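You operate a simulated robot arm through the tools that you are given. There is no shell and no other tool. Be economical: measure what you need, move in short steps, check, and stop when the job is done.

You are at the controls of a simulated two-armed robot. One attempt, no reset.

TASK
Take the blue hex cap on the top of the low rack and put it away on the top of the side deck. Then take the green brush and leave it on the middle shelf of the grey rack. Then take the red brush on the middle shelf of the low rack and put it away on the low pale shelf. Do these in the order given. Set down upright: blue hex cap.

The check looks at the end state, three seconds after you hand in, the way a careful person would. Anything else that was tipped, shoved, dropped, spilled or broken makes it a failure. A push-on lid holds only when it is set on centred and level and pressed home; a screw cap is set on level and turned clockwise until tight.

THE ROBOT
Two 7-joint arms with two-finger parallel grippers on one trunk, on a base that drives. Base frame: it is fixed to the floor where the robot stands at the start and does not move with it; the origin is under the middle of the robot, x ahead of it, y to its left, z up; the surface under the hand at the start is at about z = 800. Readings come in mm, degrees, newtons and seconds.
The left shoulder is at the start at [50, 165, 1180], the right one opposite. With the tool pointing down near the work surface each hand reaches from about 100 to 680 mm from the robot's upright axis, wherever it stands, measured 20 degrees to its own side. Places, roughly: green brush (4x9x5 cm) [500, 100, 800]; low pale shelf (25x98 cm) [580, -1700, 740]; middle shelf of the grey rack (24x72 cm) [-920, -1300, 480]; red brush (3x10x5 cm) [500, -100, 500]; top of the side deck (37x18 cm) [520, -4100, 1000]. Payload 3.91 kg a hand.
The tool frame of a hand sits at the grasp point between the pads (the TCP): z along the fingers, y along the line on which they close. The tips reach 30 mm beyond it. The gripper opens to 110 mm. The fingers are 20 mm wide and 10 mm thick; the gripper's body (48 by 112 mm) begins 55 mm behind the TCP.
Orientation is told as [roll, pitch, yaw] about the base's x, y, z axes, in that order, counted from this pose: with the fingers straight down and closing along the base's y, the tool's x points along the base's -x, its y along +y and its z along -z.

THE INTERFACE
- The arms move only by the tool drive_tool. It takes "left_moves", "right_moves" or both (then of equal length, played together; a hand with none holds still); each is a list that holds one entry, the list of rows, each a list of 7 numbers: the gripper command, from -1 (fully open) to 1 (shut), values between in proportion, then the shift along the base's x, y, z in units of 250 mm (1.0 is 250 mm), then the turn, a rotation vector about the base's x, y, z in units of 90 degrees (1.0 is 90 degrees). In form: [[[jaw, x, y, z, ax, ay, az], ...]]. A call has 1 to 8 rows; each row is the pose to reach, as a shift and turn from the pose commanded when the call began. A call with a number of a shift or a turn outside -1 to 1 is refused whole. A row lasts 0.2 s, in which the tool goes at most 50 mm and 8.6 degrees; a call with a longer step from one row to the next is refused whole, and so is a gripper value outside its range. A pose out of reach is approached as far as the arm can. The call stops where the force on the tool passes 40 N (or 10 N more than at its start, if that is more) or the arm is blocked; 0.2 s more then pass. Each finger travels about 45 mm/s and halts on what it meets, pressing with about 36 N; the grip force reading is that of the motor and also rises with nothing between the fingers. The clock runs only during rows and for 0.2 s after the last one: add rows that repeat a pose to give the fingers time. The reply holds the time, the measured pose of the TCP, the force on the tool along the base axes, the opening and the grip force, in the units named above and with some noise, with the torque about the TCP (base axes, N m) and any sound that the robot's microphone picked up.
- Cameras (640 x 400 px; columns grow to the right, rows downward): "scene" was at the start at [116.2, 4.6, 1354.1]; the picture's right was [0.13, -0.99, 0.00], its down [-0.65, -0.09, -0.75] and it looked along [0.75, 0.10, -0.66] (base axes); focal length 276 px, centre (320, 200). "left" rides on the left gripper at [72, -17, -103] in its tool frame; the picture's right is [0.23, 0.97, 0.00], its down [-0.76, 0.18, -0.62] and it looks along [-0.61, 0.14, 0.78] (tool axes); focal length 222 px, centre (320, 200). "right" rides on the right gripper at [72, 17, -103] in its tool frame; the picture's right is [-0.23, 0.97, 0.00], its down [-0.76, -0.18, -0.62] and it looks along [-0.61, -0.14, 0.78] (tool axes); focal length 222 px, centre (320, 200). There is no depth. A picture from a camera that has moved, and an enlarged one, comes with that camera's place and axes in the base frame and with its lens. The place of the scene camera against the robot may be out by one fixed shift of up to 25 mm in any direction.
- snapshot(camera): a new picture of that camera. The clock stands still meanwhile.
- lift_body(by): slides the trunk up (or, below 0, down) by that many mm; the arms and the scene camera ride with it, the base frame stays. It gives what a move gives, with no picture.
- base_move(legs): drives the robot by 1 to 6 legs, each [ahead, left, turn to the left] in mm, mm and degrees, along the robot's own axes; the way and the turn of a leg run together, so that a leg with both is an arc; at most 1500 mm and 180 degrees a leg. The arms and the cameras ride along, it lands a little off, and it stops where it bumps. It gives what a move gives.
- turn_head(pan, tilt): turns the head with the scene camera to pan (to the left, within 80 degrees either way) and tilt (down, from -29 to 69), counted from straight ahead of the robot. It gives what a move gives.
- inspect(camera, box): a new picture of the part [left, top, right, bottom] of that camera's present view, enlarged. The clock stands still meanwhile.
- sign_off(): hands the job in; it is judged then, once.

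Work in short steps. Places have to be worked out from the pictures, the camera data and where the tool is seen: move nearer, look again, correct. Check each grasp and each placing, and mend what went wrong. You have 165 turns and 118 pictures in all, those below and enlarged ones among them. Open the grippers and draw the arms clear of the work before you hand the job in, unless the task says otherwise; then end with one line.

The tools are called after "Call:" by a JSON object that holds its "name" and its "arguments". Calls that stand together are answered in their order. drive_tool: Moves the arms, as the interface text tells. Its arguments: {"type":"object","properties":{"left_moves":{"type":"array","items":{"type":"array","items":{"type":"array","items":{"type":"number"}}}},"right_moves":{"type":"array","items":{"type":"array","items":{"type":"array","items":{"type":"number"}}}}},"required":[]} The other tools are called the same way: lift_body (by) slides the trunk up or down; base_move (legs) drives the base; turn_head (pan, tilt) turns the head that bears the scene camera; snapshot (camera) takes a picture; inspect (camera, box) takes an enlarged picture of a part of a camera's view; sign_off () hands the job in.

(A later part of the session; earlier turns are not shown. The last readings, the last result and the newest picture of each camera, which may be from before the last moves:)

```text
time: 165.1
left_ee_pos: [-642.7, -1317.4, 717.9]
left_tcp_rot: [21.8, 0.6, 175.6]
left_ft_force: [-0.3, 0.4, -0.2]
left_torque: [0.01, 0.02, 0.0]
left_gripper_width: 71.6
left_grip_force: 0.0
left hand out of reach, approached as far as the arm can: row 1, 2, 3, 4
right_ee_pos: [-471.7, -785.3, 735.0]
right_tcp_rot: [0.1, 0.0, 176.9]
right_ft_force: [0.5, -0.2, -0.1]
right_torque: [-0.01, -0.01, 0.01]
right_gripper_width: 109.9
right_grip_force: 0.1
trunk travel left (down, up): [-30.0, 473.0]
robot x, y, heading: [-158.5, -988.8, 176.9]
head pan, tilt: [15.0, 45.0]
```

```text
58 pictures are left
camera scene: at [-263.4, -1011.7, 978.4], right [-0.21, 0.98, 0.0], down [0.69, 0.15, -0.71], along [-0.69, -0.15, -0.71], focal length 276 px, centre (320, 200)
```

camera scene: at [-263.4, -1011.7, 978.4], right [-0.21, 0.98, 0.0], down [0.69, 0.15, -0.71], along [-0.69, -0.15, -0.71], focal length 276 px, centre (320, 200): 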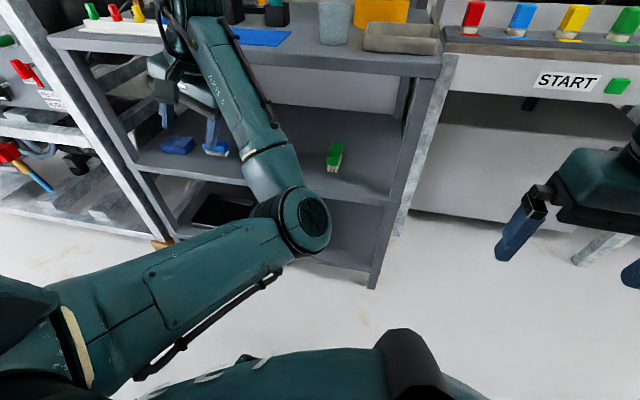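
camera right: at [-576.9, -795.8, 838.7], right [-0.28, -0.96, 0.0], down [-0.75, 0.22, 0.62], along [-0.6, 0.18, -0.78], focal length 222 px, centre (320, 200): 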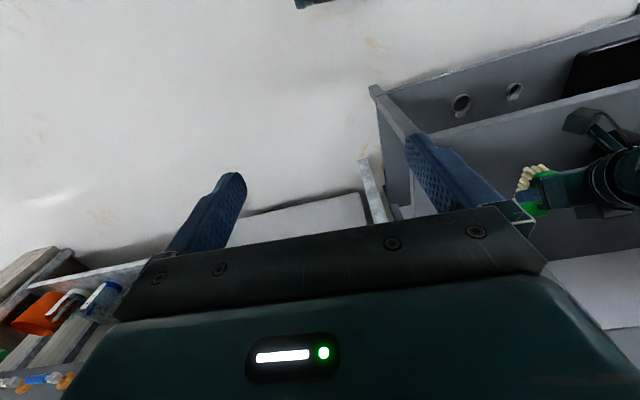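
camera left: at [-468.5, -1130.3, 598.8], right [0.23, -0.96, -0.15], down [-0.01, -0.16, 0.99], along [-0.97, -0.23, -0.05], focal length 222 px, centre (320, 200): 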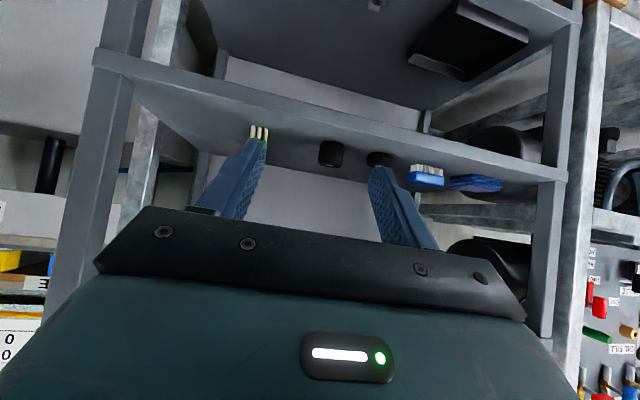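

The left elbow has flipped inward. Turn away to open space, raise the trunk, and re-posture the left arm toward its starting pose.

Call:
{"name": "base_move", "arguments": {"legs": [[-120, 0, 0]]}}

Call:
{"name": "lift_body", "arguments": {"by": 370}}

Call:
{"name": "drive_tool", "arguments": {"left_moves": [[[-0.3, -0.1, 0.05, 0.02, 0.06, 0, 0], [-0.3, -0.2, 0.1, 0.04, 0.12, 0, 0], [-0.3, -0.25, 0.2, 0.06, 0.18, 0, 0], [-0.3, -0.25, 0.3, 0.08, 0.24, 0, 0], [-0.3, -0.2, 0.4, 0.08, 0.24, 0, 0]]]}}

Call:
{"name": "snapshot", "arguments": {"camera": "scene"}}

```text
time: 166.3
left_ee_pos: [-521.6, -1323.2, 717.8]
left_tcp_rot: [21.6, 0.5, 175.6]
left_ft_force: [0.0, 0.6, 0.2]
left_torque: [0.03, -0.01, 0.01]
left_gripper_width: 71.4
left_grip_force: 0.1
right_ee_pos: [-350.1, -791.5, 735.6]
right_tcp_rot: [0.1, 0.1, 176.9]
right_ft_force: [0.2, 0.1, 0.5]
right_torque: [-0.01, -0.02, 0.01]
right_gripper_width: 110.0
right_grip_force: 0.0
trunk travel left (down, up): [-30.0, 473.0]
robot x, y, heading: [-33.3, -996.6, 176.9]
head pan, tilt: [15.0, 45.0]
```

```text
time: 169.9
left_ee_pos: [-520.6, -1324.0, 1086.5]
left_tcp_rot: [21.7, 0.7, 175.6]
left_ft_force: [-1.1, 1.1, 0.0]
left_torque: [-0.03, 0.0, 0.0]
left_gripper_width: 71.5
left_grip_force: 0.0
right_ee_pos: [-350.0, -792.2, 1104.6]
right_tcp_rot: [0.0, 0.0, 176.9]
right_ft_force: [-0.4, 0.0, -0.6]
right_torque: [-0.01, 0.01, -0.01]
right_gripper_width: 110.0
right_grip_force: 0.1
trunk travel left (down, up): [-400.0, 103.0]
robot x, y, heading: [-35.3, -995.8, 176.9]
head pan, tilt: [15.0, 45.0]
```

```text
time: 171.1
left_ee_pos: [-609.8, -1254.2, 1107.0]
left_tcp_rot: [0.2, -1.1, 175.7]
left_ft_force: [-0.1, 1.0, -0.7]
left_torque: [0.01, -0.01, -0.03]
left_gripper_width: 71.7
left_grip_force: 0.0
left hand out of reach, approached as far as the arm can: row 1, 3, 4, 5
right_ee_pos: [-351.0, -792.2, 1103.9]
right_tcp_rot: [0.0, 0.1, 176.9]
right_ft_force: [-0.4, 0.0, -0.5]
right_torque: [-0.01, -0.02, 0.0]
right_gripper_width: 109.9
right_grip_force: 0.1
trunk travel left (down, up): [-400.0, 103.0]
robot x, y, heading: [-31.7, -997.4, 177.2]
head pan, tilt: [15.0, 45.0]
```

```text
57 pictures are left
camera scene: at [-140.6, -1018.2, 1348.3], right [-0.21, 0.98, 0.0], down [0.69, 0.15, -0.71], along [-0.69, -0.15, -0.71], focal length 276 px, centre (320, 200)
```

scene: 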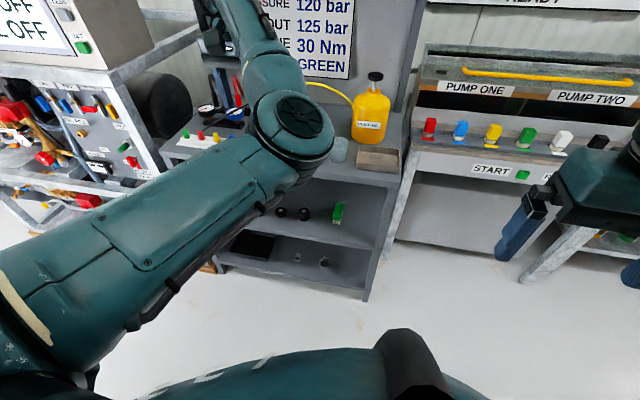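

Turn to face the open corridor (-y) and stretch the left arm out long to let the elbow unwind, then fold it back.

Call:
{"name": "base_move", "arguments": {"legs": [[0, 0, 93]]}}

Call:
{"name": "drive_tool", "arguments": {"left_moves": [[[-0.3, 0.08, -0.08, -0.16, 0, 0, 0], [-0.3, 0.16, -0.16, -0.32, 0, 0, 0], [-0.3, 0.24, -0.24, -0.48, 0, 0, 0], [-0.3, 0.32, -0.32, -0.64, 0, 0, 0], [-0.3, 0.38, -0.4, -0.8, 0, 0, 0], [-0.3, 0.38, -0.4, -0.98, 0, 0, 0]]]}}

Call:
{"name": "turn_head", "arguments": {"pan": 30, "tilt": 40}}

Call:
{"name": "snapshot", "arguments": {"camera": "scene"}}

```text
time: 175.4
left_ee_pos: [237.4, -1564.3, 1107.6]
left_tcp_rot: [0.1, -1.1, -92.9]
left_ft_force: [0.0, -0.4, -0.5]
left_torque: [0.0, -0.02, 0.0]
left_gripper_width: 71.1
left_grip_force: 0.2
right_ee_pos: [-230.2, -1317.0, 1104.9]
right_tcp_rot: [0.0, 0.0, -91.7]
right_ft_force: [0.1, 0.0, 0.8]
right_torque: [0.02, 0.03, 0.01]
right_gripper_width: 110.1
right_grip_force: 0.1
trunk travel left (down, up): [-400.0, 103.0]
robot x, y, heading: [-33.3, -996.9, -91.7]
head pan, tilt: [15.0, 45.0]
```

```text
time: 176.8
left_ee_pos: [320.7, -1645.7, 904.7]
left_tcp_rot: [0.1, -1.3, -92.8]
left_ft_force: [-0.3, 0.3, -0.7]
left_torque: [-0.03, 0.01, -0.03]
left_gripper_width: 71.4
left_grip_force: 0.0
left hand out of reach, approached as far as the arm can: row 5, 6
right_ee_pos: [-230.3, -1316.6, 1105.1]
right_tcp_rot: [0.0, 0.0, -91.6]
right_ft_force: [0.2, 0.6, 0.1]
right_torque: [-0.05, 0.0, 0.02]
right_gripper_width: 110.0
right_grip_force: 0.2
trunk travel left (down, up): [-400.0, 103.0]
robot x, y, heading: [-34.9, -998.5, -91.6]
head pan, tilt: [15.0, 45.0]
```

```text
time: 177.5
left_ee_pos: [320.8, -1645.7, 904.5]
left_tcp_rot: [0.2, -1.2, -92.8]
left_ft_force: [-1.0, -0.2, 0.2]
left_torque: [-0.03, 0.0, -0.02]
left_gripper_width: 71.5
left_grip_force: 0.0
right_ee_pos: [-232.6, -1317.1, 1105.2]
right_tcp_rot: [0.0, 0.0, -91.6]
right_ft_force: [0.1, 1.2, 0.3]
right_torque: [0.02, 0.01, -0.03]
right_gripper_width: 110.1
right_grip_force: 0.0
trunk travel left (down, up): [-400.0, 103.0]
robot x, y, heading: [-34.2, -998.0, -91.6]
head pan, tilt: [30.0, 40.0]
```

```text
56 pictures are left
camera scene: at [8.0, -1107.0, 1355.6], right [-0.88, -0.48, 0.0], down [-0.31, 0.57, -0.77], along [0.36, -0.67, -0.64], focal length 276 px, centre (320, 200)
```

scene: 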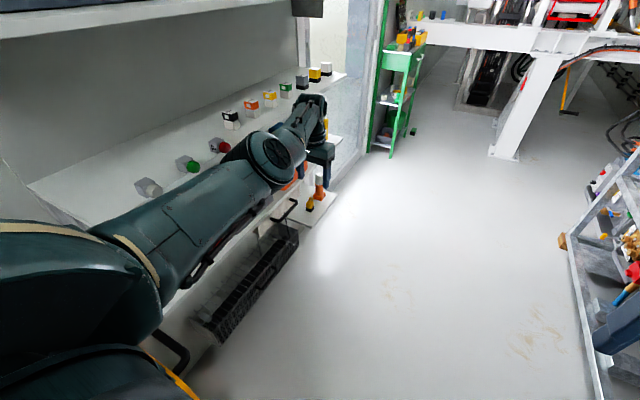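

Arm is nearly straight now; fold back toward the start-like pose and see which way the elbow goes.

Call:
{"name": "drive_tool", "arguments": {"left_moves": [[[-0.3, -0.1, 0.14, 0.0, 0, 0, 0], [-0.3, -0.2, 0.28, 0.0, 0, 0, 0], [-0.3, -0.3, 0.42, 0.0, 0, 0, 0], [-0.3, -0.4, 0.56, 0.1, 0, 0, 0], [-0.3, -0.5, 0.7, 0.2, 0, 0, 0], [-0.3, -0.58, 0.8, 0.3, 0, 0, 0]]]}}

Call:
{"name": "snapshot", "arguments": {"camera": "scene"}}

```text
time: 178.9
left_ee_pos: [230.8, -1509.5, 927.4]
left_tcp_rot: [0.8, -1.2, -92.1]
left_ft_force: [0.0, 0.4, -0.6]
left_torque: [0.03, -0.02, -0.02]
left_gripper_width: 71.7
left_grip_force: 0.1
left hand out of reach, approached as far as the arm can: row 4, 5, 6
right_ee_pos: [-231.0, -1318.2, 1104.7]
right_tcp_rot: [0.0, 0.0, -91.6]
right_ft_force: [0.6, 0.7, 0.3]
right_torque: [0.03, -0.02, 0.0]
right_gripper_width: 109.9
right_grip_force: 0.1
trunk travel left (down, up): [-400.0, 103.0]
robot x, y, heading: [-36.1, -999.3, -91.8]
head pan, tilt: [30.0, 40.0]
```

```text
55 pictures are left
camera scene: at [8.0, -1107.0, 1355.6], right [-0.88, -0.48, 0.0], down [-0.31, 0.57, -0.77], along [0.36, -0.67, -0.64], focal length 276 px, centre (320, 200)
```

scene: 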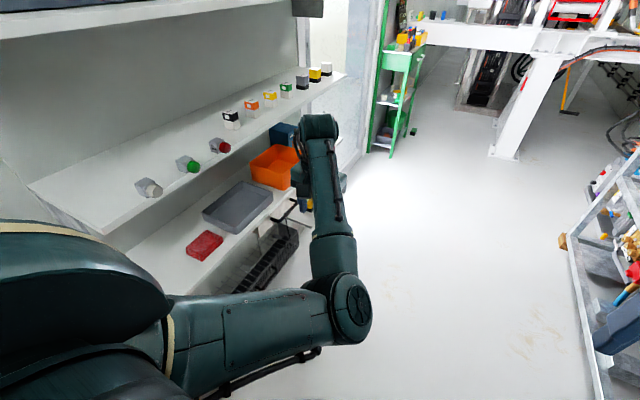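

Elbow stays inward. I'll simply stow the left arm out to the left side and use the right arm for the red brush. First reposition and face +x.

Call:
{"name": "base_move", "arguments": {"legs": [[0, -220, 0], [0, 0, 91.6]]}}

Call:
{"name": "drive_tool", "arguments": {"left_moves": [[[-0.3, -0.06, 0.16, 0.0, 0, 0, 0.09], [-0.3, -0.13, 0.32, 0.0, 0, 0, 0.18], [-0.3, -0.22, 0.48, 0.0, 0, 0, 0.27], [-0.3, -0.33, 0.62, 0.0, 0, 0, 0.36], [-0.3, -0.44, 0.76, 0.0, 0, 0, 0.45], [-0.3, -0.57, 0.88, 0.0, 0, 0, 0.54], [-0.3, -0.7, 0.98, 0.0, 0, 0, 0.63], [-0.3, -0.82, 1.0, 0.0, 0, 0, 0.7]]]}}

Call:
{"name": "turn_head", "arguments": {"pan": 60, "tilt": 35}}

Call:
{"name": "snapshot", "arguments": {"camera": "scene"}}

```text
time: 185.3
left_ee_pos: [261.6, -725.5, 927.1]
left_tcp_rot: [0.8, -1.1, -2.1]
left_ft_force: [-0.3, 1.1, 0.7]
left_torque: [-0.03, 0.01, -0.01]
left_gripper_width: 71.5
left_grip_force: 0.0
right_ee_pos: [70.7, -1186.1, 1105.4]
right_tcp_rot: [0.0, 0.0, -1.5]
right_ft_force: [0.8, 0.1, -0.1]
right_torque: [0.0, 0.03, -0.01]
right_gripper_width: 109.9
right_grip_force: 0.1
trunk travel left (down, up): [-400.0, 103.0]
robot x, y, heading: [-246.4, -990.7, -1.4]
head pan, tilt: [30.0, 40.0]
```

```text
time: 187.1
left_ee_pos: [54.2, -474.1, 926.2]
left_tcp_rot: [0.7, -1.2, 61.1]
left_ft_force: [0.1, -0.1, -0.4]
left_torque: [-0.03, 0.02, 0.02]
left_gripper_width: 71.6
left_grip_force: 0.0
right_ee_pos: [69.6, -1186.0, 1105.0]
right_tcp_rot: [0.0, 0.0, -1.5]
right_ft_force: [0.0, 0.4, 0.8]
right_torque: [-0.02, 0.05, 0.02]
right_gripper_width: 110.1
right_grip_force: 0.1
trunk travel left (down, up): [-400.0, 103.0]
robot x, y, heading: [-250.6, -990.6, -1.5]
head pan, tilt: [30.0, 40.0]
```

```text
time: 188.0
left_ee_pos: [54.7, -473.9, 924.9]
left_tcp_rot: [0.8, -1.0, 60.9]
left_ft_force: [0.3, -0.4, -0.5]
left_torque: [0.02, 0.02, 0.0]
left_gripper_width: 71.3
left_grip_force: 0.2
right_ee_pos: [69.7, -1186.6, 1104.6]
right_tcp_rot: [0.0, 0.0, -1.5]
right_ft_force: [0.4, -0.3, -0.5]
right_torque: [-0.01, 0.05, 0.0]
right_gripper_width: 110.0
right_grip_force: 0.1
trunk travel left (down, up): [-400.0, 103.0]
robot x, y, heading: [-256.7, -989.5, -1.5]
head pan, tilt: [60.0, 35.0]
```

```text
54 pictures are left
camera scene: at [-172.2, -922.9, 1363.1], right [0.85, -0.52, 0.0], down [-0.3, -0.49, -0.82], along [0.43, 0.7, -0.57], focal length 276 px, centre (320, 200)
```

scene: 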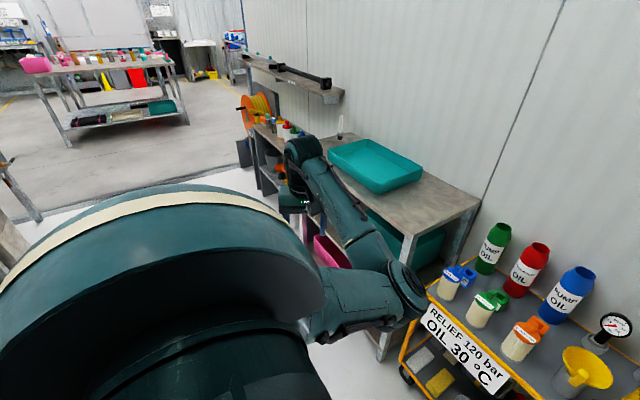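

Swing the left arm further to the side.

Call:
{"name": "drive_tool", "arguments": {"left_moves": [[[-0.3, -0.12, 0.1, 0.0, 0, 0, 0.09], [-0.3, -0.24, 0.2, 0.0, 0, 0, 0.18], [-0.3, -0.38, 0.28, 0.0, 0, 0, 0.27], [-0.3, -0.54, 0.36, 0.0, 0, 0, 0.36], [-0.3, -0.7, 0.44, 0.0, 0, 0, 0.45], [-0.3, -0.86, 0.5, 0.0, 0, 0, 0.5]]]}}

Call:
{"name": "snapshot", "arguments": {"camera": "scene"}}

```text
time: 189.4
left_ee_pos: [-160.5, -350.6, 929.9]
left_tcp_rot: [0.8, -1.2, 106.0]
left_ft_force: [-0.1, 0.4, -0.2]
left_torque: [0.02, 0.02, -0.02]
left_gripper_width: 71.4
left_grip_force: 0.0
right_ee_pos: [69.6, -1186.3, 1104.8]
right_tcp_rot: [0.0, 0.0, -1.5]
right_ft_force: [1.2, 0.0, 1.2]
right_torque: [0.01, 0.01, 0.01]
right_gripper_width: 109.9
right_grip_force: 0.1
trunk travel left (down, up): [-400.0, 103.0]
robot x, y, heading: [-251.7, -989.3, -1.4]
head pan, tilt: [60.0, 35.0]
```

```text
53 pictures are left
camera scene: at [-172.7, -922.6, 1363.2], right [0.85, -0.52, 0.0], down [-0.3, -0.49, -0.82], along [0.43, 0.7, -0.57], focal length 276 px, centre (320, 200)
```

scene: 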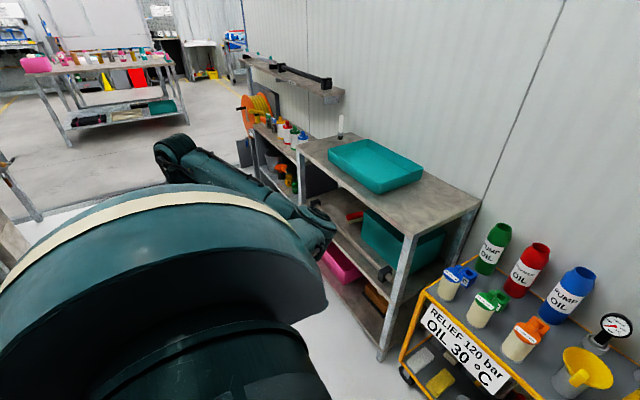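

Stowed. Drive left to about y=60, lower the trunk and look into the low rack.

Call:
{"name": "base_move", "arguments": {"legs": [[0, 1050, 1.4], [50, 0, 0]]}}

Call:
{"name": "lift_body", "arguments": {"by": -350}}

Call:
{"name": "turn_head", "arguments": {"pan": -12, "tilt": 35}}

Call:
{"name": "snapshot", "arguments": {"camera": "scene"}}

Call:
{"name": "snapshot", "arguments": {"camera": "right"}}

```text
time: 199.7
left_ee_pos: [-102.5, 729.6, 929.9]
left_tcp_rot: [0.8, -1.0, 106.9]
left_ft_force: [1.7, 0.2, -0.5]
left_torque: [0.0, 0.05, -0.06]
left_gripper_width: 71.3
left_grip_force: 0.0
right_ee_pos: [141.7, -102.0, 1105.3]
right_tcp_rot: [0.0, 0.0, -0.4]
right_ft_force: [0.4, -0.1, 0.1]
right_torque: [0.0, 0.03, 0.0]
right_gripper_width: 109.7
right_grip_force: 0.2
trunk travel left (down, up): [-400.0, 103.0]
robot x, y, heading: [-179.0, 88.1, -0.6]
head pan, tilt: [60.0, 35.0]
```

```text
time: 203.1
left_ee_pos: [-104.3, 730.1, 580.0]
left_tcp_rot: [0.7, -1.1, 106.9]
left_ft_force: [-0.4, 0.0, 0.9]
left_torque: [-0.01, -0.01, 0.01]
left_gripper_width: 71.5
left_grip_force: 0.1
right_ee_pos: [141.5, -102.7, 755.1]
right_tcp_rot: [0.0, 0.0, -0.5]
right_ft_force: [-0.6, -0.4, 0.3]
right_torque: [0.01, 0.02, 0.0]
right_gripper_width: 109.9
right_grip_force: 0.1
trunk travel left (down, up): [-50.0, 453.0]
robot x, y, heading: [-180.9, 90.6, -0.4]
head pan, tilt: [60.0, 35.0]
```

```text
time: 204.6
left_ee_pos: [-104.2, 731.1, 579.1]
left_tcp_rot: [0.8, -1.0, 106.9]
left_ft_force: [-0.3, -0.1, 0.2]
left_torque: [0.0, 0.0, -0.02]
left_gripper_width: 71.4
left_grip_force: 0.0
right_ee_pos: [140.7, -101.8, 754.3]
right_tcp_rot: [-0.1, -0.1, -0.4]
right_ft_force: [-0.1, 0.2, 0.4]
right_torque: [-0.01, 0.01, 0.03]
right_gripper_width: 109.8
right_grip_force: 0.0
trunk travel left (down, up): [-50.0, 453.0]
robot x, y, heading: [-187.0, 89.5, -0.6]
head pan, tilt: [-12.0, 35.0]
```

```text
52 pictures are left
camera scene: at [-64.4, 62.1, 1013.2], right [-0.21, -0.98, 0.0], down [-0.56, 0.12, -0.82], along [0.8, -0.18, -0.57], focal length 276 px, centre (320, 200)
```

scene: 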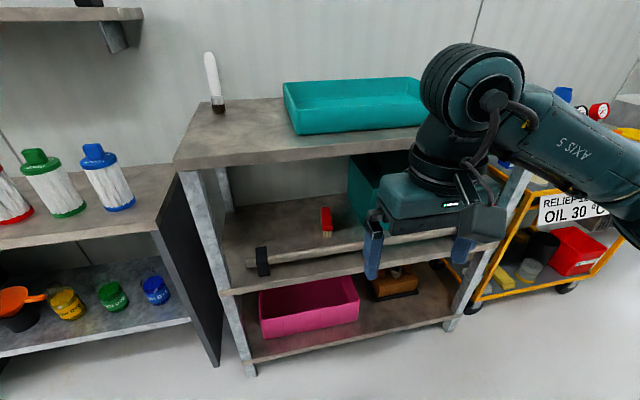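

```text
51 pictures are left
camera right: at [68.7, -84.0, 858.7], right [0.24, 0.97, 0.0], down [0.76, -0.18, 0.62], along [0.61, -0.15, -0.78], focal length 222 px, centre (320, 200)
```

right: 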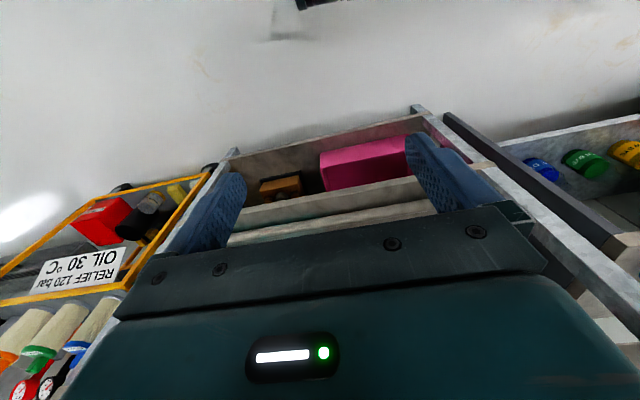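

Red brush and front bar are visible. Enlarge.

Call:
{"name": "inspect", "arguments": {"camera": "scene", "box": [220, 150, 400, 290]}}

```text
2.86 times, centred on (310, 220) of scene
camera zoom: at [-64.4, 62.1, 1013.2], right [-0.21, -0.98, 0.0], down [-0.56, 0.12, -0.82], along [0.8, -0.18, -0.57], focal length 787 px, centre (349, 143)
```

zoom: 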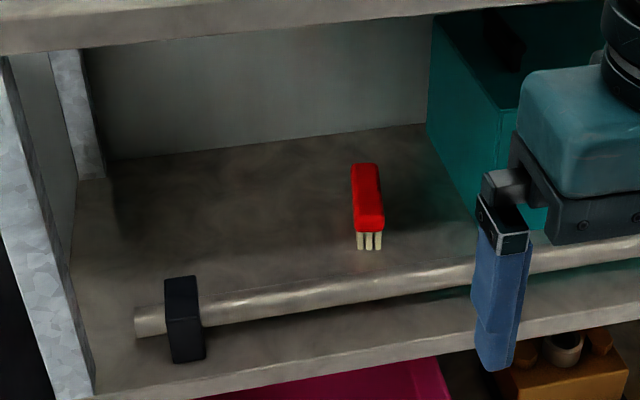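

Brush near end ≈ x 470, y≈-82; bar at x≈385, top z≈553; tabletop underside ≈ 765. A 45° tilt at TCP z≈555 fits between. Tilt the right hand in front of the rack first.

Call:
{"name": "drive_tool", "arguments": {"right_moves": [[[-0.3, 0.06, 0.01, -0.12, 0, -0.083, 0], [-0.3, 0.12, 0.02, -0.24, 0, -0.167, 0], [-0.3, 0.18, 0.03, -0.36, 0, -0.25, 0], [-0.3, 0.24, 0.04, -0.48, 0, -0.333, 0], [-0.3, 0.3, 0.05, -0.6, 0, -0.417, 0], [-0.3, 0.36, 0.07, -0.7, 0, -0.5, 0], [-0.3, 0.36, 0.07, -0.7, 0, -0.5, 0]]]}}

Call:
{"name": "snapshot", "arguments": {"camera": "right"}}

Call:
{"name": "snapshot", "arguments": {"camera": "scene"}}

```text
time: 206.2
left_ee_pos: [-104.0, 730.3, 580.6]
left_tcp_rot: [0.8, -1.1, 107.0]
left_ft_force: [0.4, 0.9, -0.8]
left_torque: [-0.01, -0.02, -0.02]
left_gripper_width: 71.5
left_grip_force: 0.0
right_ee_pos: [231.6, -85.5, 579.5]
right_tcp_rot: [0.4, -45.0, -0.7]
right_ft_force: [0.3, 0.4, 0.3]
right_torque: [0.01, 0.03, 0.0]
right_gripper_width: 71.4
right_grip_force: 0.0
trunk travel left (down, up): [-50.0, 453.0]
robot x, y, heading: [-183.5, 84.4, -0.3]
head pan, tilt: [-12.0, 35.0]
```

```text
49 pictures are left
camera right: at [107.7, -65.9, 601.5], right [0.17, 0.97, 0.17], down [0.1, -0.18, 0.98], along [0.98, -0.15, -0.12], focal length 222 px, centre (320, 200)
```

right: 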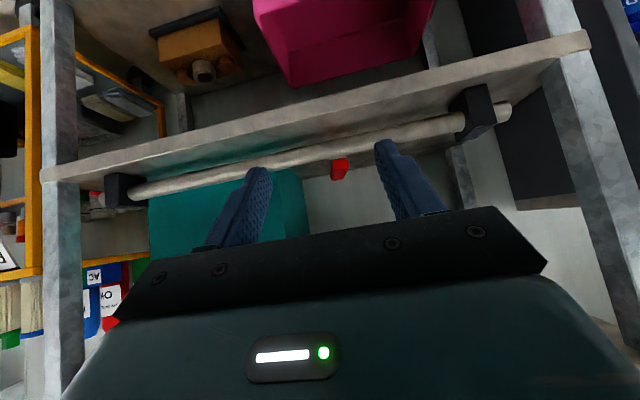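

```text
48 pictures are left
camera scene: at [-64.5, 62.1, 1013.2], right [-0.22, -0.98, 0.0], down [-0.56, 0.12, -0.82], along [0.8, -0.18, -0.57], focal length 276 px, centre (320, 200)
```

scene: 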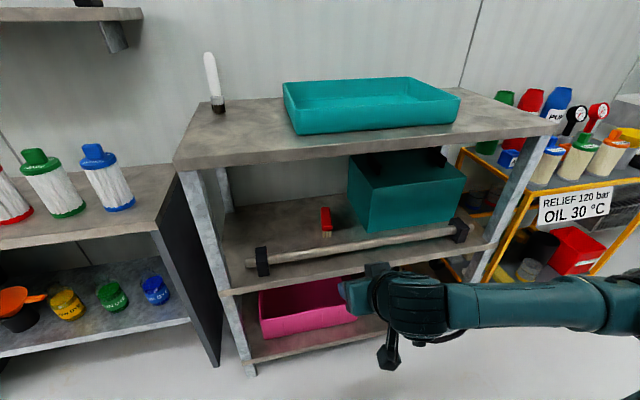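

Enlarge the hand view for bar height and brush position.

Call:
{"name": "inspect", "arguments": {"camera": "right", "box": [240, 90, 420, 210]}}

```text
3.33 times, centred on (330, 150) of right
camera zoom: at [107.7, -65.9, 601.5], right [0.17, 0.97, 0.17], down [0.1, -0.18, 0.98], along [0.98, -0.15, -0.12], focal length 740 px, centre (287, 367)
```

zoom: 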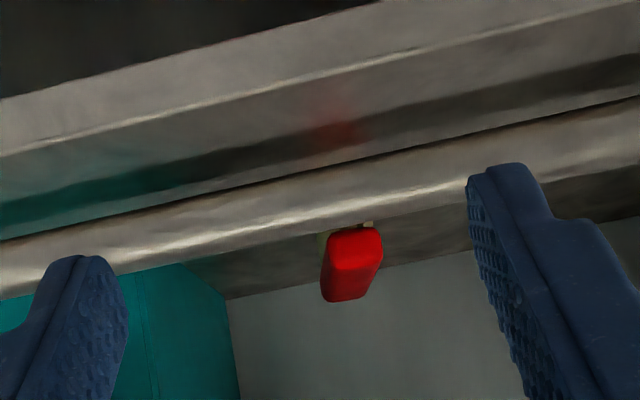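

Triangulating both views, the shelf is lower (~z 455), bar top ≈ 505 at x≈430, brush top ≈ 508 and deeper (x≈ 490–590). Drive forward 130 mm for a closer, better-conditioned look.

Call:
{"name": "base_move", "arguments": {"legs": [[130, 0, 0]]}}

Call:
{"name": "snapshot", "arguments": {"camera": "right"}}

Call:
{"name": "snapshot", "arguments": {"camera": "scene"}}

```text
time: 207.4
left_ee_pos: [23.2, 729.0, 579.4]
left_tcp_rot: [0.9, -1.1, 107.2]
left_ft_force: [0.3, -0.8, -0.2]
left_torque: [-0.03, 0.01, -0.02]
left_gripper_width: 71.5
left_grip_force: 0.1
right_ee_pos: [362.3, -82.7, 579.7]
right_tcp_rot: [0.5, -45.0, -0.4]
right_ft_force: [-0.2, -0.1, 0.5]
right_torque: [-0.02, -0.01, -0.04]
right_gripper_width: 71.7
right_grip_force: 0.1
trunk travel left (down, up): [-50.0, 453.0]
robot x, y, heading: [-52.0, 87.7, 0.1]
head pan, tilt: [-12.0, 35.0]
```

```text
46 pictures are left
camera right: at [238.7, -65.4, 602.0], right [0.16, 0.97, 0.17], down [0.1, -0.18, 0.98], along [0.98, -0.14, -0.12], focal length 222 px, centre (320, 200)
```

right: 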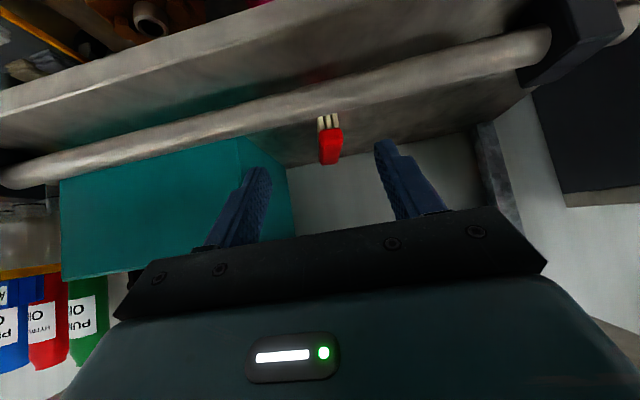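

```text
45 pictures are left
camera scene: at [65.9, 61.8, 1013.2], right [-0.21, -0.98, 0.0], down [-0.56, 0.12, -0.82], along [0.8, -0.17, -0.57], focal length 276 px, centre (320, 200)
```

scene: 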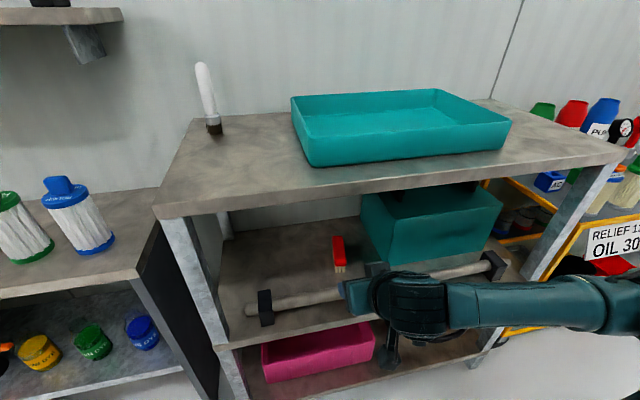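

Call:
{"name": "inspect", "arguments": {"camera": "right", "box": [250, 20, 430, 190]}}

```text
2.35 times, centred on (340, 105) of right
camera zoom: at [238.7, -65.4, 602.0], right [0.16, 0.97, 0.17], down [0.1, -0.18, 0.98], along [0.98, -0.14, -0.12], focal length 523 px, centre (273, 424)
```

zoom: 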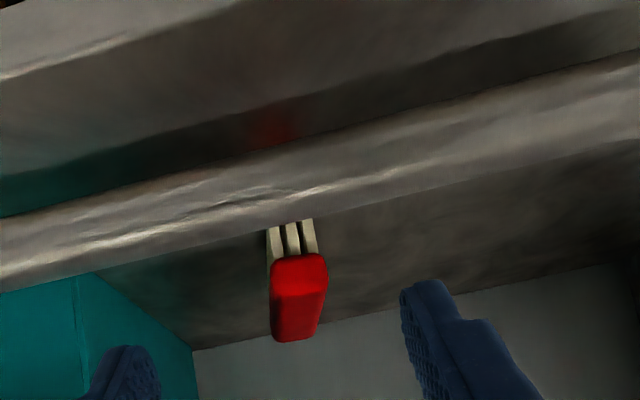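

Now better: shelf z≈462, bar centre (408, top 512), brush spans x≈487–568, y −76→−90 (yaw ≈ −10°), top z≈511. Plan: tilt 32°, yaw −10°, pass the bar high, drop behind it, then slide forward over the brush.

Call:
{"name": "drive_tool", "arguments": {"right_moves": [[[-0.3, 0, 0.01, -0.02, 0, 0.072, -0.055], [-0.3, 0, 0.015, -0.06, 0, 0.144, -0.11], [-0.3, 0.15, 0.015, -0.08, 0, 0.144, -0.11], [-0.3, 0.27, 0.015, -0.08, 0, 0.144, -0.11], [-0.3, 0.27, 0.015, -0.08, 0, 0.144, -0.11]]]}}

Call:
{"name": "snapshot", "arguments": {"camera": "right"}}

Call:
{"name": "snapshot", "arguments": {"camera": "scene"}}

```text
time: 208.7
left_ee_pos: [23.4, 729.1, 579.4]
left_tcp_rot: [0.8, -1.1, 107.2]
left_ft_force: [0.0, -0.6, -0.3]
left_torque: [0.03, -0.04, 0.0]
left_gripper_width: 71.4
left_grip_force: 0.0
right_ee_pos: [430.0, -80.2, 560.1]
right_tcp_rot: [-0.9, -32.1, -9.4]
right_ft_force: [-0.6, -0.3, 0.4]
right_torque: [0.04, 0.0, -0.01]
right_gripper_width: 71.3
right_grip_force: 0.0
trunk travel left (down, up): [-50.0, 453.0]
robot x, y, heading: [-52.4, 88.8, -0.1]
head pan, tilt: [-12.0, 35.0]
```

```text
43 pictures are left
camera right: at [319.5, -41.6, 608.7], right [0.36, 0.93, 0.11], down [0.28, -0.22, 0.93], along [0.89, -0.3, -0.34], focal length 222 px, centre (320, 200)
```

right: 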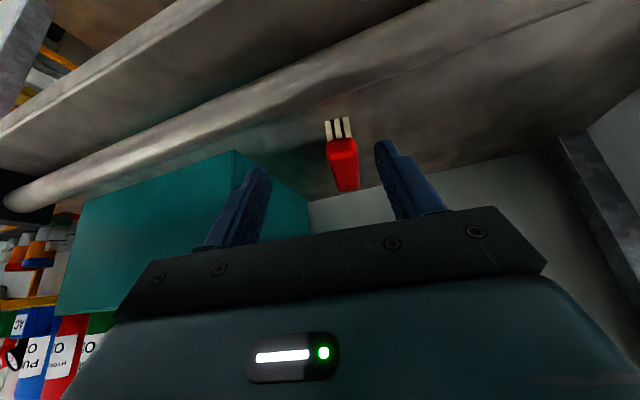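

```text
42 pictures are left
camera scene: at [65.9, 61.8, 1013.2], right [-0.21, -0.98, 0.0], down [-0.56, 0.12, -0.82], along [0.8, -0.17, -0.57], focal length 276 px, centre (320, 200)
```

scene: 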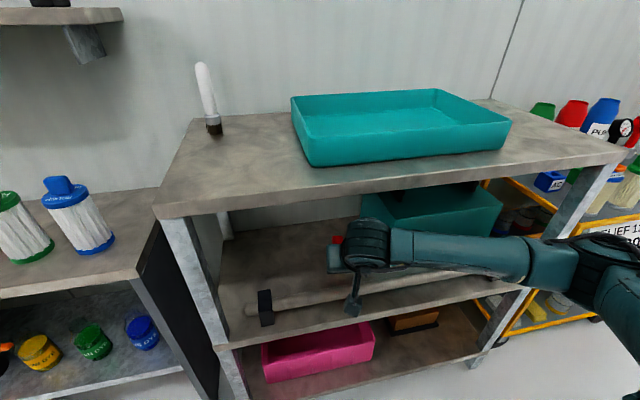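

Brush confirmed at ~(528,-82), yaw −10°, teal box side at y≈-190 is clear. Drop behind the bar and slide forward over the brush.

Call:
{"name": "drive_tool", "arguments": {"right_moves": [[[-0.3, 0.07, 0.004, -0.09, 0, 0, 0], [-0.3, 0.14, 0.004, -0.17, 0, 0, 0], [-0.3, 0.25, -0.002, -0.21, 0, 0, 0], [-0.3, 0.36, -0.008, -0.22, 0, 0, 0], [-0.3, 0.36, -0.008, -0.22, 0, 0, 0]]]}}

Call:
{"name": "snapshot", "arguments": {"camera": "right"}}

Call:
{"name": "snapshot", "arguments": {"camera": "scene"}}

```text
time: 209.8
left_ee_pos: [24.2, 730.7, 580.4]
left_tcp_rot: [0.9, -1.2, 107.1]
left_ft_force: [-0.1, -0.1, 0.1]
left_torque: [0.02, -0.03, 0.02]
left_gripper_width: 71.8
left_grip_force: 0.0
right_ee_pos: [518.0, -81.4, 505.1]
right_tcp_rot: [-0.9, -32.1, -9.4]
right_ft_force: [-0.6, 0.5, 0.5]
right_torque: [0.02, -0.01, -0.02]
right_gripper_width: 71.5
right_grip_force: 0.1
trunk travel left (down, up): [-50.0, 453.0]
robot x, y, heading: [-51.8, 84.8, -0.1]
head pan, tilt: [-12.0, 35.0]
```

```text
41 pictures are left
camera right: at [407.2, -42.9, 555.3], right [0.36, 0.93, 0.11], down [0.28, -0.22, 0.94], along [0.89, -0.3, -0.34], focal length 222 px, centre (320, 200)
```

right: 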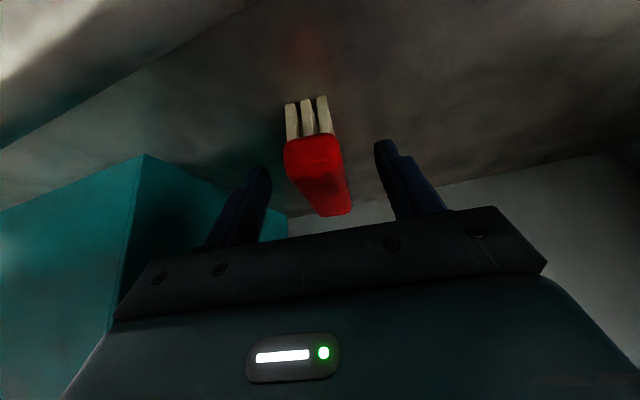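

```text
40 pictures are left
camera scene: at [65.9, 61.8, 1013.2], right [-0.21, -0.98, 0.0], down [-0.56, 0.12, -0.82], along [0.8, -0.17, -0.57], focal length 276 px, centre (320, 200)
```

scene: 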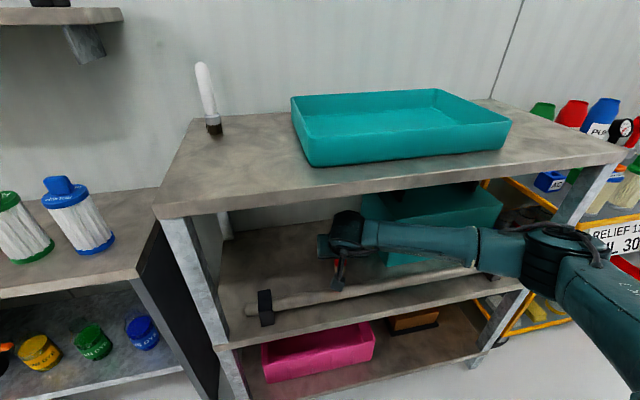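

The brush sits between the fingers. Close and check.

Call:
{"name": "drive_tool", "arguments": {"right_moves": [[[1, 0, 0, 0, 0, 0, 0], [1, 0, 0, 0, 0, 0, 0], [1, 0, 0, 0, 0, 0, 0], [1, 0, 0, 0, 0, 0, 0], [1, 0, 0, 0, 0, 0, 0]]]}}

Call:
{"name": "snapshot", "arguments": {"camera": "right"}}

```text
time: 211.1
left_ee_pos: [22.8, 728.8, 580.0]
left_tcp_rot: [0.7, -1.1, 107.2]
left_ft_force: [-0.6, 0.4, -0.3]
left_torque: [-0.02, -0.02, -0.01]
left_gripper_width: 71.3
left_grip_force: 0.1
right_ee_pos: [518.0, -80.4, 505.9]
right_tcp_rot: [-0.9, -32.1, -9.5]
right_ft_force: [-0.4, 1.1, 0.2]
right_torque: [0.03, -0.02, 0.01]
right_gripper_width: 29.3
right_grip_force: 36.1
trunk travel left (down, up): [-50.0, 453.0]
robot x, y, heading: [-49.8, 85.7, -0.3]
head pan, tilt: [-12.0, 35.0]
```

```text
39 pictures are left
camera right: at [406.9, -42.9, 555.5], right [0.36, 0.93, 0.11], down [0.28, -0.22, 0.94], along [0.89, -0.3, -0.34], focal length 222 px, centre (320, 200)
```

right: 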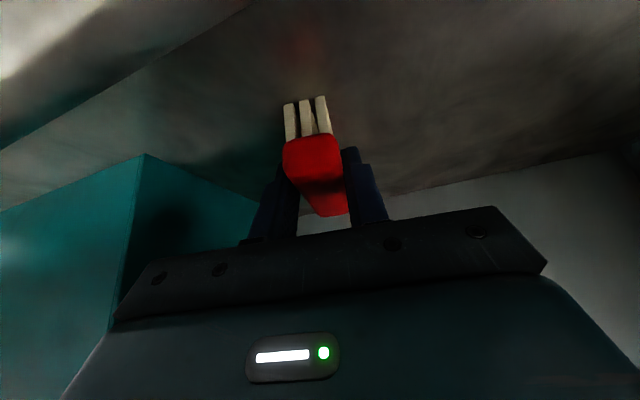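

Gripped (29 mm). Extract: lift slightly, pull back while tilting to 45° so the wrist clears the tabletop edge, then rise above the bar.

Call:
{"name": "drive_tool", "arguments": {"right_moves": [[[1, -0.02, 0, 0.06, 0, 0, 0], [1, -0.1, 0, 0.1, 0, -0.05, 0], [1, -0.18, 0, 0.1, 0, -0.11, 0], [1, -0.2, 0, 0.1, 0, -0.144, 0], [1, -0.2, 0, 0.1, 0, -0.144, 0]]]}}

Call:
{"name": "snapshot", "arguments": {"camera": "right"}}

Call:
{"name": "snapshot", "arguments": {"camera": "scene"}}

```text
time: 212.2
left_ee_pos: [23.6, 729.7, 580.3]
left_tcp_rot: [0.8, -1.0, 107.1]
left_ft_force: [-0.2, -0.8, -0.8]
left_torque: [-0.03, 0.01, 0.0]
left_gripper_width: 71.5
left_grip_force: 0.0
right_ee_pos: [469.7, -81.4, 530.1]
right_tcp_rot: [2.1, -45.0, -11.3]
right_ft_force: [-0.4, -0.2, -0.9]
right_torque: [0.01, 0.01, -0.01]
right_gripper_width: 29.1
right_grip_force: 36.3
trunk travel left (down, up): [-50.0, 453.0]
robot x, y, heading: [-53.6, 87.2, -0.1]
head pan, tilt: [-12.0, 35.0]
```

```text
38 pictures are left
camera right: at [349.8, -43.3, 552.2], right [0.33, 0.93, 0.19], down [0.06, -0.22, 0.97], along [0.94, -0.31, -0.13], focal length 222 px, centre (320, 200)
```

right: 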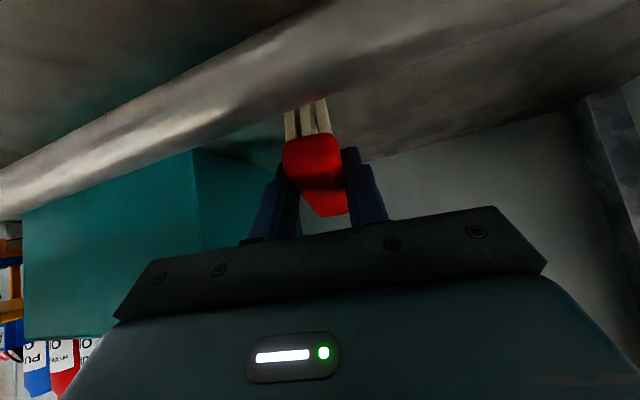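

```text
37 pictures are left
camera scene: at [65.9, 61.8, 1013.2], right [-0.21, -0.98, 0.0], down [-0.56, 0.12, -0.82], along [0.8, -0.17, -0.57], focal length 276 px, centre (320, 200)
```

scene: 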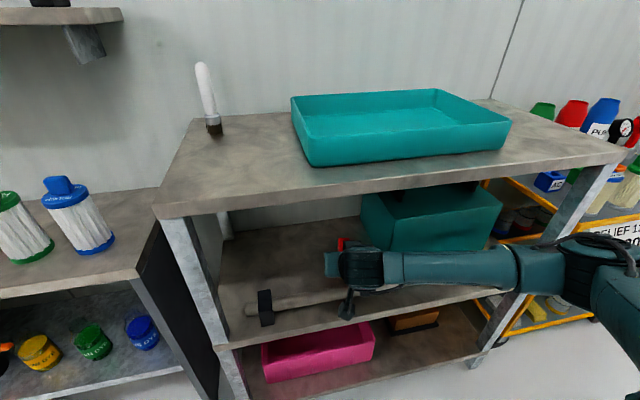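

Brush is held behind the bar. Raise 50 mm, then draw out.

Call:
{"name": "drive_tool", "arguments": {"right_moves": [[[1, 0, 0, 0.08, 0, 0, 0], [1, 0, 0, 0.16, 0, 0, 0], [1, 0, 0, 0.2, 0, 0, 0], [1, -0.08, 0, 0.21, 0, 0, 0], [1, -0.2, 0, 0.22, 0, 0, 0], [1, -0.35, 0, 0.22, 0, 0, 0], [1, -0.5, 0, 0.22, 0, 0, 0]]]}}

Call:
{"name": "base_move", "arguments": {"legs": [[-150, 0, 0]]}}

Call:
{"name": "snapshot", "arguments": {"camera": "scene"}}

Call:
{"name": "snapshot", "arguments": {"camera": "right"}}

```text
time: 213.8
left_ee_pos: [23.0, 729.4, 579.9]
left_tcp_rot: [0.8, -1.0, 107.2]
left_ft_force: [0.0, 0.3, -0.1]
left_torque: [-0.02, -0.02, 0.01]
left_gripper_width: 71.6
left_grip_force: 0.0
right_ee_pos: [343.1, -81.7, 584.1]
right_tcp_rot: [2.1, -44.9, -11.4]
right_ft_force: [-0.2, 0.5, 0.2]
right_torque: [0.0, 0.03, -0.01]
right_gripper_width: 29.4
right_grip_force: 35.7
trunk travel left (down, up): [-50.0, 453.0]
robot x, y, heading: [-50.2, 86.6, 0.0]
head pan, tilt: [-12.0, 35.0]
```

```text
time: 215.2
left_ee_pos: [-127.5, 729.8, 580.0]
left_tcp_rot: [0.8, -1.2, 107.2]
left_ft_force: [-0.3, 0.1, 0.4]
left_torque: [-0.01, 0.02, 0.0]
left_gripper_width: 71.4
left_grip_force: 0.2
right_ee_pos: [190.5, -81.9, 582.9]
right_tcp_rot: [2.2, -44.9, -11.4]
right_ft_force: [-0.3, 0.5, -0.9]
right_torque: [-0.04, 0.04, 0.03]
right_gripper_width: 29.0
right_grip_force: 35.6
trunk travel left (down, up): [-50.0, 453.0]
robot x, y, heading: [-205.0, 87.3, -0.2]
head pan, tilt: [-12.0, 35.0]
```

```text
36 pictures are left
camera scene: at [-86.5, 62.3, 1013.1], right [-0.21, -0.98, 0.0], down [-0.56, 0.12, -0.82], along [0.8, -0.17, -0.57], focal length 276 px, centre (320, 200)
```

scene: 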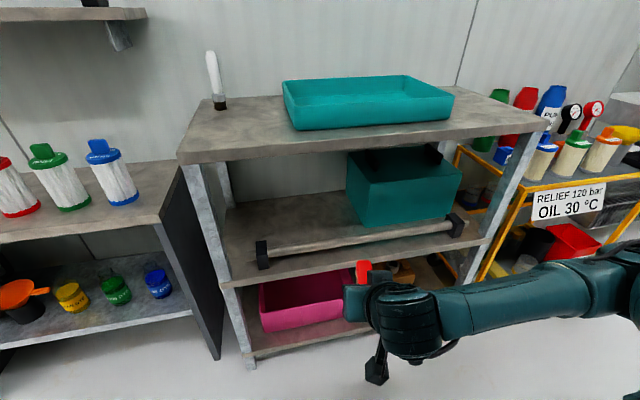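

```text
35 pictures are left
camera right: at [71.0, -43.7, 606.3], right [0.33, 0.93, 0.18], down [0.06, -0.22, 0.97], along [0.94, -0.31, -0.13], focal length 222 px, centre (320, 200)
```

right: 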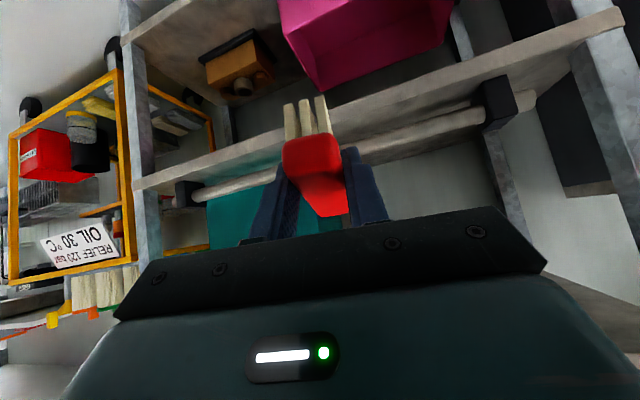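

Red brush held, rack undisturbed. Raise trunk 260 mm and strafe right to the pale shelf.

Call:
{"name": "lift_body", "arguments": {"by": 260}}

Call:
{"name": "base_move", "arguments": {"legs": [[0, -1210, 0]]}}

Call:
{"name": "turn_head", "arguments": {"pan": -15, "tilt": 30}}

Call:
{"name": "snapshot", "arguments": {"camera": "scene"}}

Call:
{"name": "snapshot", "arguments": {"camera": "right"}}

```text
time: 217.9
left_ee_pos: [-127.6, 729.6, 839.8]
left_tcp_rot: [0.7, -1.2, 107.3]
left_ft_force: [-1.0, 0.1, 0.4]
left_torque: [-0.03, 0.01, 0.04]
left_gripper_width: 71.7
left_grip_force: 0.0
right_ee_pos: [191.5, -82.7, 842.7]
right_tcp_rot: [2.0, -44.9, -11.5]
right_ft_force: [0.1, -0.9, -1.0]
right_torque: [0.02, 0.01, 0.02]
right_gripper_width: 29.2
right_grip_force: 36.0
trunk travel left (down, up): [-310.0, 193.0]
robot x, y, heading: [-210.9, 88.7, -0.2]
head pan, tilt: [-12.0, 35.0]
```

```text
time: 229.0
left_ee_pos: [-133.7, -505.0, 839.2]
left_tcp_rot: [0.8, -1.1, 107.5]
left_ft_force: [0.1, 0.7, 0.1]
left_torque: [0.02, 0.03, 0.01]
left_gripper_width: 71.6
left_grip_force: 0.1
right_ee_pos: [191.2, -1314.3, 843.3]
right_tcp_rot: [2.1, -44.9, -10.9]
right_ft_force: [-0.4, 1.0, -1.3]
right_torque: [-0.01, -0.02, 0.02]
right_gripper_width: 29.2
right_grip_force: 36.0
trunk travel left (down, up): [-310.0, 193.0]
robot x, y, heading: [-204.0, -1150.0, 0.1]
head pan, tilt: [-12.0, 35.0]
```

```text
time: 229.7
left_ee_pos: [-134.2, -505.6, 840.5]
left_tcp_rot: [0.8, -1.2, 107.6]
left_ft_force: [0.2, -0.5, 1.3]
left_torque: [-0.01, 0.0, -0.02]
left_gripper_width: 71.9
left_grip_force: 0.0
right_ee_pos: [191.5, -1314.7, 843.1]
right_tcp_rot: [2.1, -44.9, -10.9]
right_ft_force: [-0.3, -1.1, -0.4]
right_torque: [-0.02, -0.01, -0.01]
right_gripper_width: 29.3
right_grip_force: 35.8
trunk travel left (down, up): [-310.0, 193.0]
robot x, y, heading: [-200.4, -1149.1, 0.2]
head pan, tilt: [-15.0, 30.0]
```

```text
34 pictures are left
camera scene: at [-85.7, -1177.6, 1280.9], right [-0.25, -0.97, 0.0], down [-0.48, 0.13, -0.87], along [0.84, -0.22, -0.5], focal length 276 px, centre (320, 200)
```

scene: 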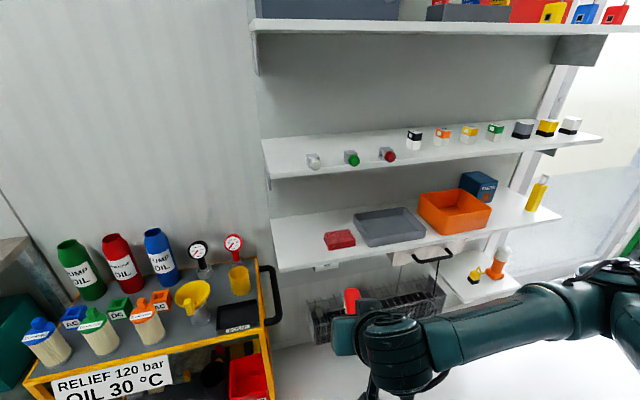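

```text
33 pictures are left
camera right: at [71.7, -1277.0, 866.3], right [0.32, 0.93, 0.18], down [0.07, -0.22, 0.97], along [0.95, -0.3, -0.13], focal length 222 px, centre (320, 200)
```

right: 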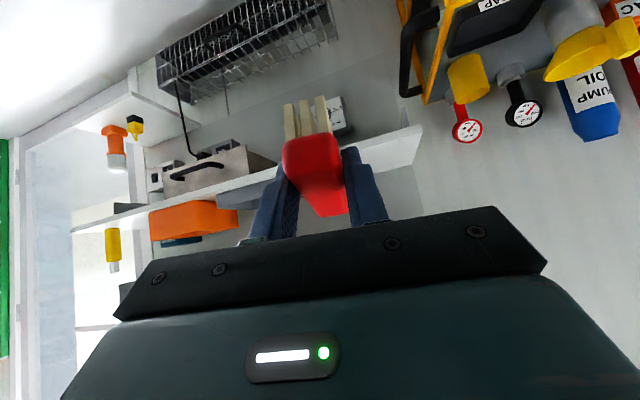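

Free spot on the pale shelf: y −1215…−1360, left of the red block; front edge x≈465–480. The oil cart front is near x≈260, so drive only 80 mm forward and use the arm.

Call:
{"name": "base_move", "arguments": {"legs": [[80, 0, 0]]}}

Call:
{"name": "drive_tool", "arguments": {"right_moves": [[[1, 0.12, 0.02, -0.02, 0, 0, 0], [1, 0.26, 0.04, -0.04, 0, 0, 0], [1, 0.42, 0.07, -0.06, 0, 0, 0], [1, 0.5, 0.1, -0.08, 0, 0, 0], [1, 0.5, 0.1, -0.08, 0, 0, 0]]]}}

Call:
{"name": "snapshot", "arguments": {"camera": "right"}}

Call:
{"name": "snapshot", "arguments": {"camera": "scene"}}

```text
time: 230.7
left_ee_pos: [-52.1, -504.7, 840.2]
left_tcp_rot: [0.9, -1.0, 107.6]
left_ft_force: [0.4, 0.4, -0.5]
left_torque: [0.01, 0.0, -0.02]
left_gripper_width: 71.5
left_grip_force: 0.1
right_ee_pos: [270.8, -1315.1, 842.5]
right_tcp_rot: [1.9, -44.8, -11.1]
right_ft_force: [0.0, 0.1, -0.7]
right_torque: [-0.02, 0.01, 0.04]
right_gripper_width: 29.3
right_grip_force: 35.9
trunk travel left (down, up): [-310.0, 193.0]
robot x, y, heading: [-125.5, -1152.9, -0.2]
head pan, tilt: [-15.0, 30.0]
```

```text
time: 231.9
left_ee_pos: [-51.6, -504.6, 839.9]
left_tcp_rot: [0.9, -1.1, 107.4]
left_ft_force: [-0.7, -0.4, -0.5]
left_torque: [-0.01, 0.01, 0.0]
left_gripper_width: 71.7
left_grip_force: 0.0
right_ee_pos: [396.9, -1287.6, 821.5]
right_tcp_rot: [2.1, -45.0, -11.1]
right_ft_force: [-0.4, 0.3, -0.6]
right_torque: [-0.02, 0.06, 0.05]
right_gripper_width: 29.3
right_grip_force: 36.0
trunk travel left (down, up): [-310.0, 193.0]
robot x, y, heading: [-125.7, -1148.1, 0.0]
head pan, tilt: [-15.0, 30.0]
```

```text
32 pictures are left
camera right: at [277.2, -1249.8, 845.3], right [0.32, 0.93, 0.19], down [0.06, -0.22, 0.97], along [0.95, -0.3, -0.13], focal length 222 px, centre (320, 200)
```

right: 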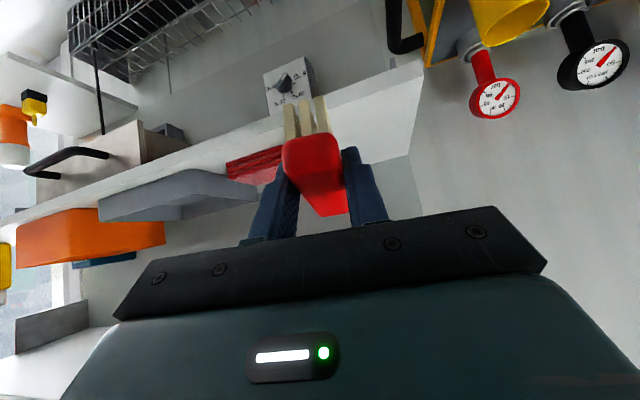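

```text
31 pictures are left
camera scene: at [-6.2, -1177.7, 1280.9], right [-0.26, -0.97, 0.0], down [-0.48, 0.13, -0.87], along [0.84, -0.22, -0.5], focal length 276 px, centre (320, 200)
```

scene: 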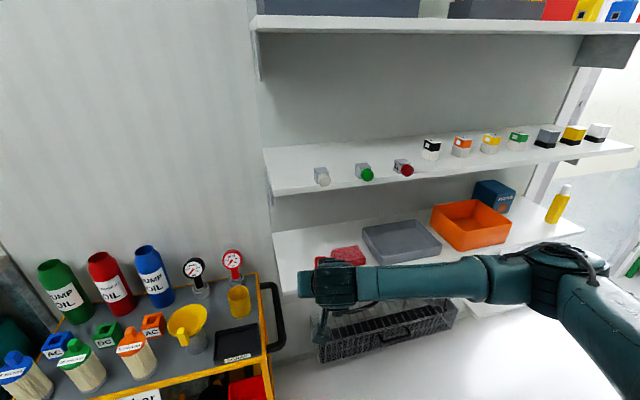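

Shelf front-left corner is (454,-1206,740). Move in to TCP (515,-1280) and restore tilt to 32° so the brush is level.

Call:
{"name": "drive_tool", "arguments": {"right_moves": [[[1, 0.16, 0.01, -0.01, 0, 0, 0], [1, 0.32, 0.02, -0.03, 0, 0, 0], [1, 0.472, 0.03, -0.05, 0, 0.0, 0], [1, 0.472, 0.03, -0.07, 0, 0.072, 0], [1, 0.472, 0.03, -0.08, 0, 0.144, 0], [1, 0.472, 0.03, -0.08, 0, 0.144, 0]]]}}

Call:
{"name": "snapshot", "arguments": {"camera": "right"}}

Call:
{"name": "inspect", "arguments": {"camera": "scene", "box": [250, 120, 450, 300]}}

```text
time: 233.3
left_ee_pos: [-52.5, -505.2, 839.7]
left_tcp_rot: [0.7, -1.1, 107.5]
left_ft_force: [-0.6, -0.2, 0.0]
left_torque: [-0.01, -0.02, 0.0]
left_gripper_width: 71.7
left_grip_force: 0.1
right_ee_pos: [512.7, -1281.6, 802.2]
right_tcp_rot: [-0.9, -32.1, -9.2]
right_ft_force: [-0.4, 0.2, -1.5]
right_torque: [0.01, 0.0, 0.05]
right_gripper_width: 29.2
right_grip_force: 36.2
trunk travel left (down, up): [-310.0, 193.0]
robot x, y, heading: [-129.7, -1144.0, 0.1]
head pan, tilt: [-15.0, 30.0]
```

```text
30 pictures are left
camera right: at [401.0, -1245.6, 851.9], right [0.35, 0.93, 0.11], down [0.28, -0.22, 0.93], along [0.89, -0.3, -0.34], focal length 222 px, centre (320, 200)
```

right: 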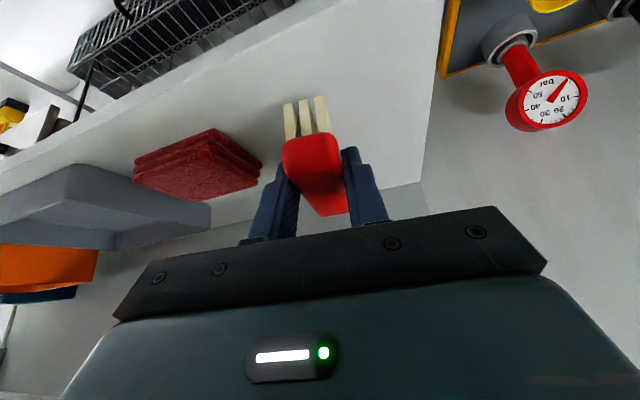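

```text
2.22 times, centred on (350, 210) of scene
camera zoom: at [-6.1, -1177.7, 1280.9], right [-0.26, -0.97, 0.0], down [-0.48, 0.13, -0.87], along [0.84, -0.22, -0.5], focal length 612 px, centre (253, 178)
```

zoom: 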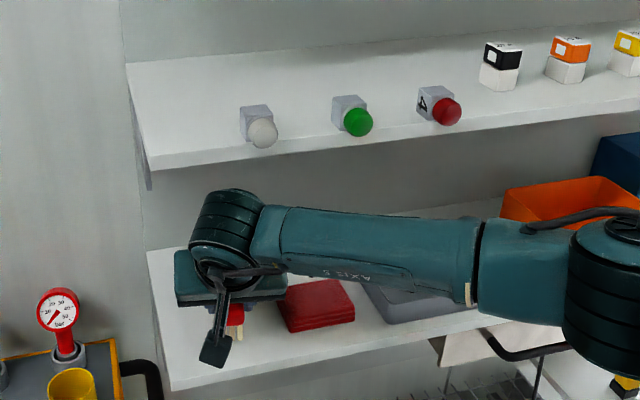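

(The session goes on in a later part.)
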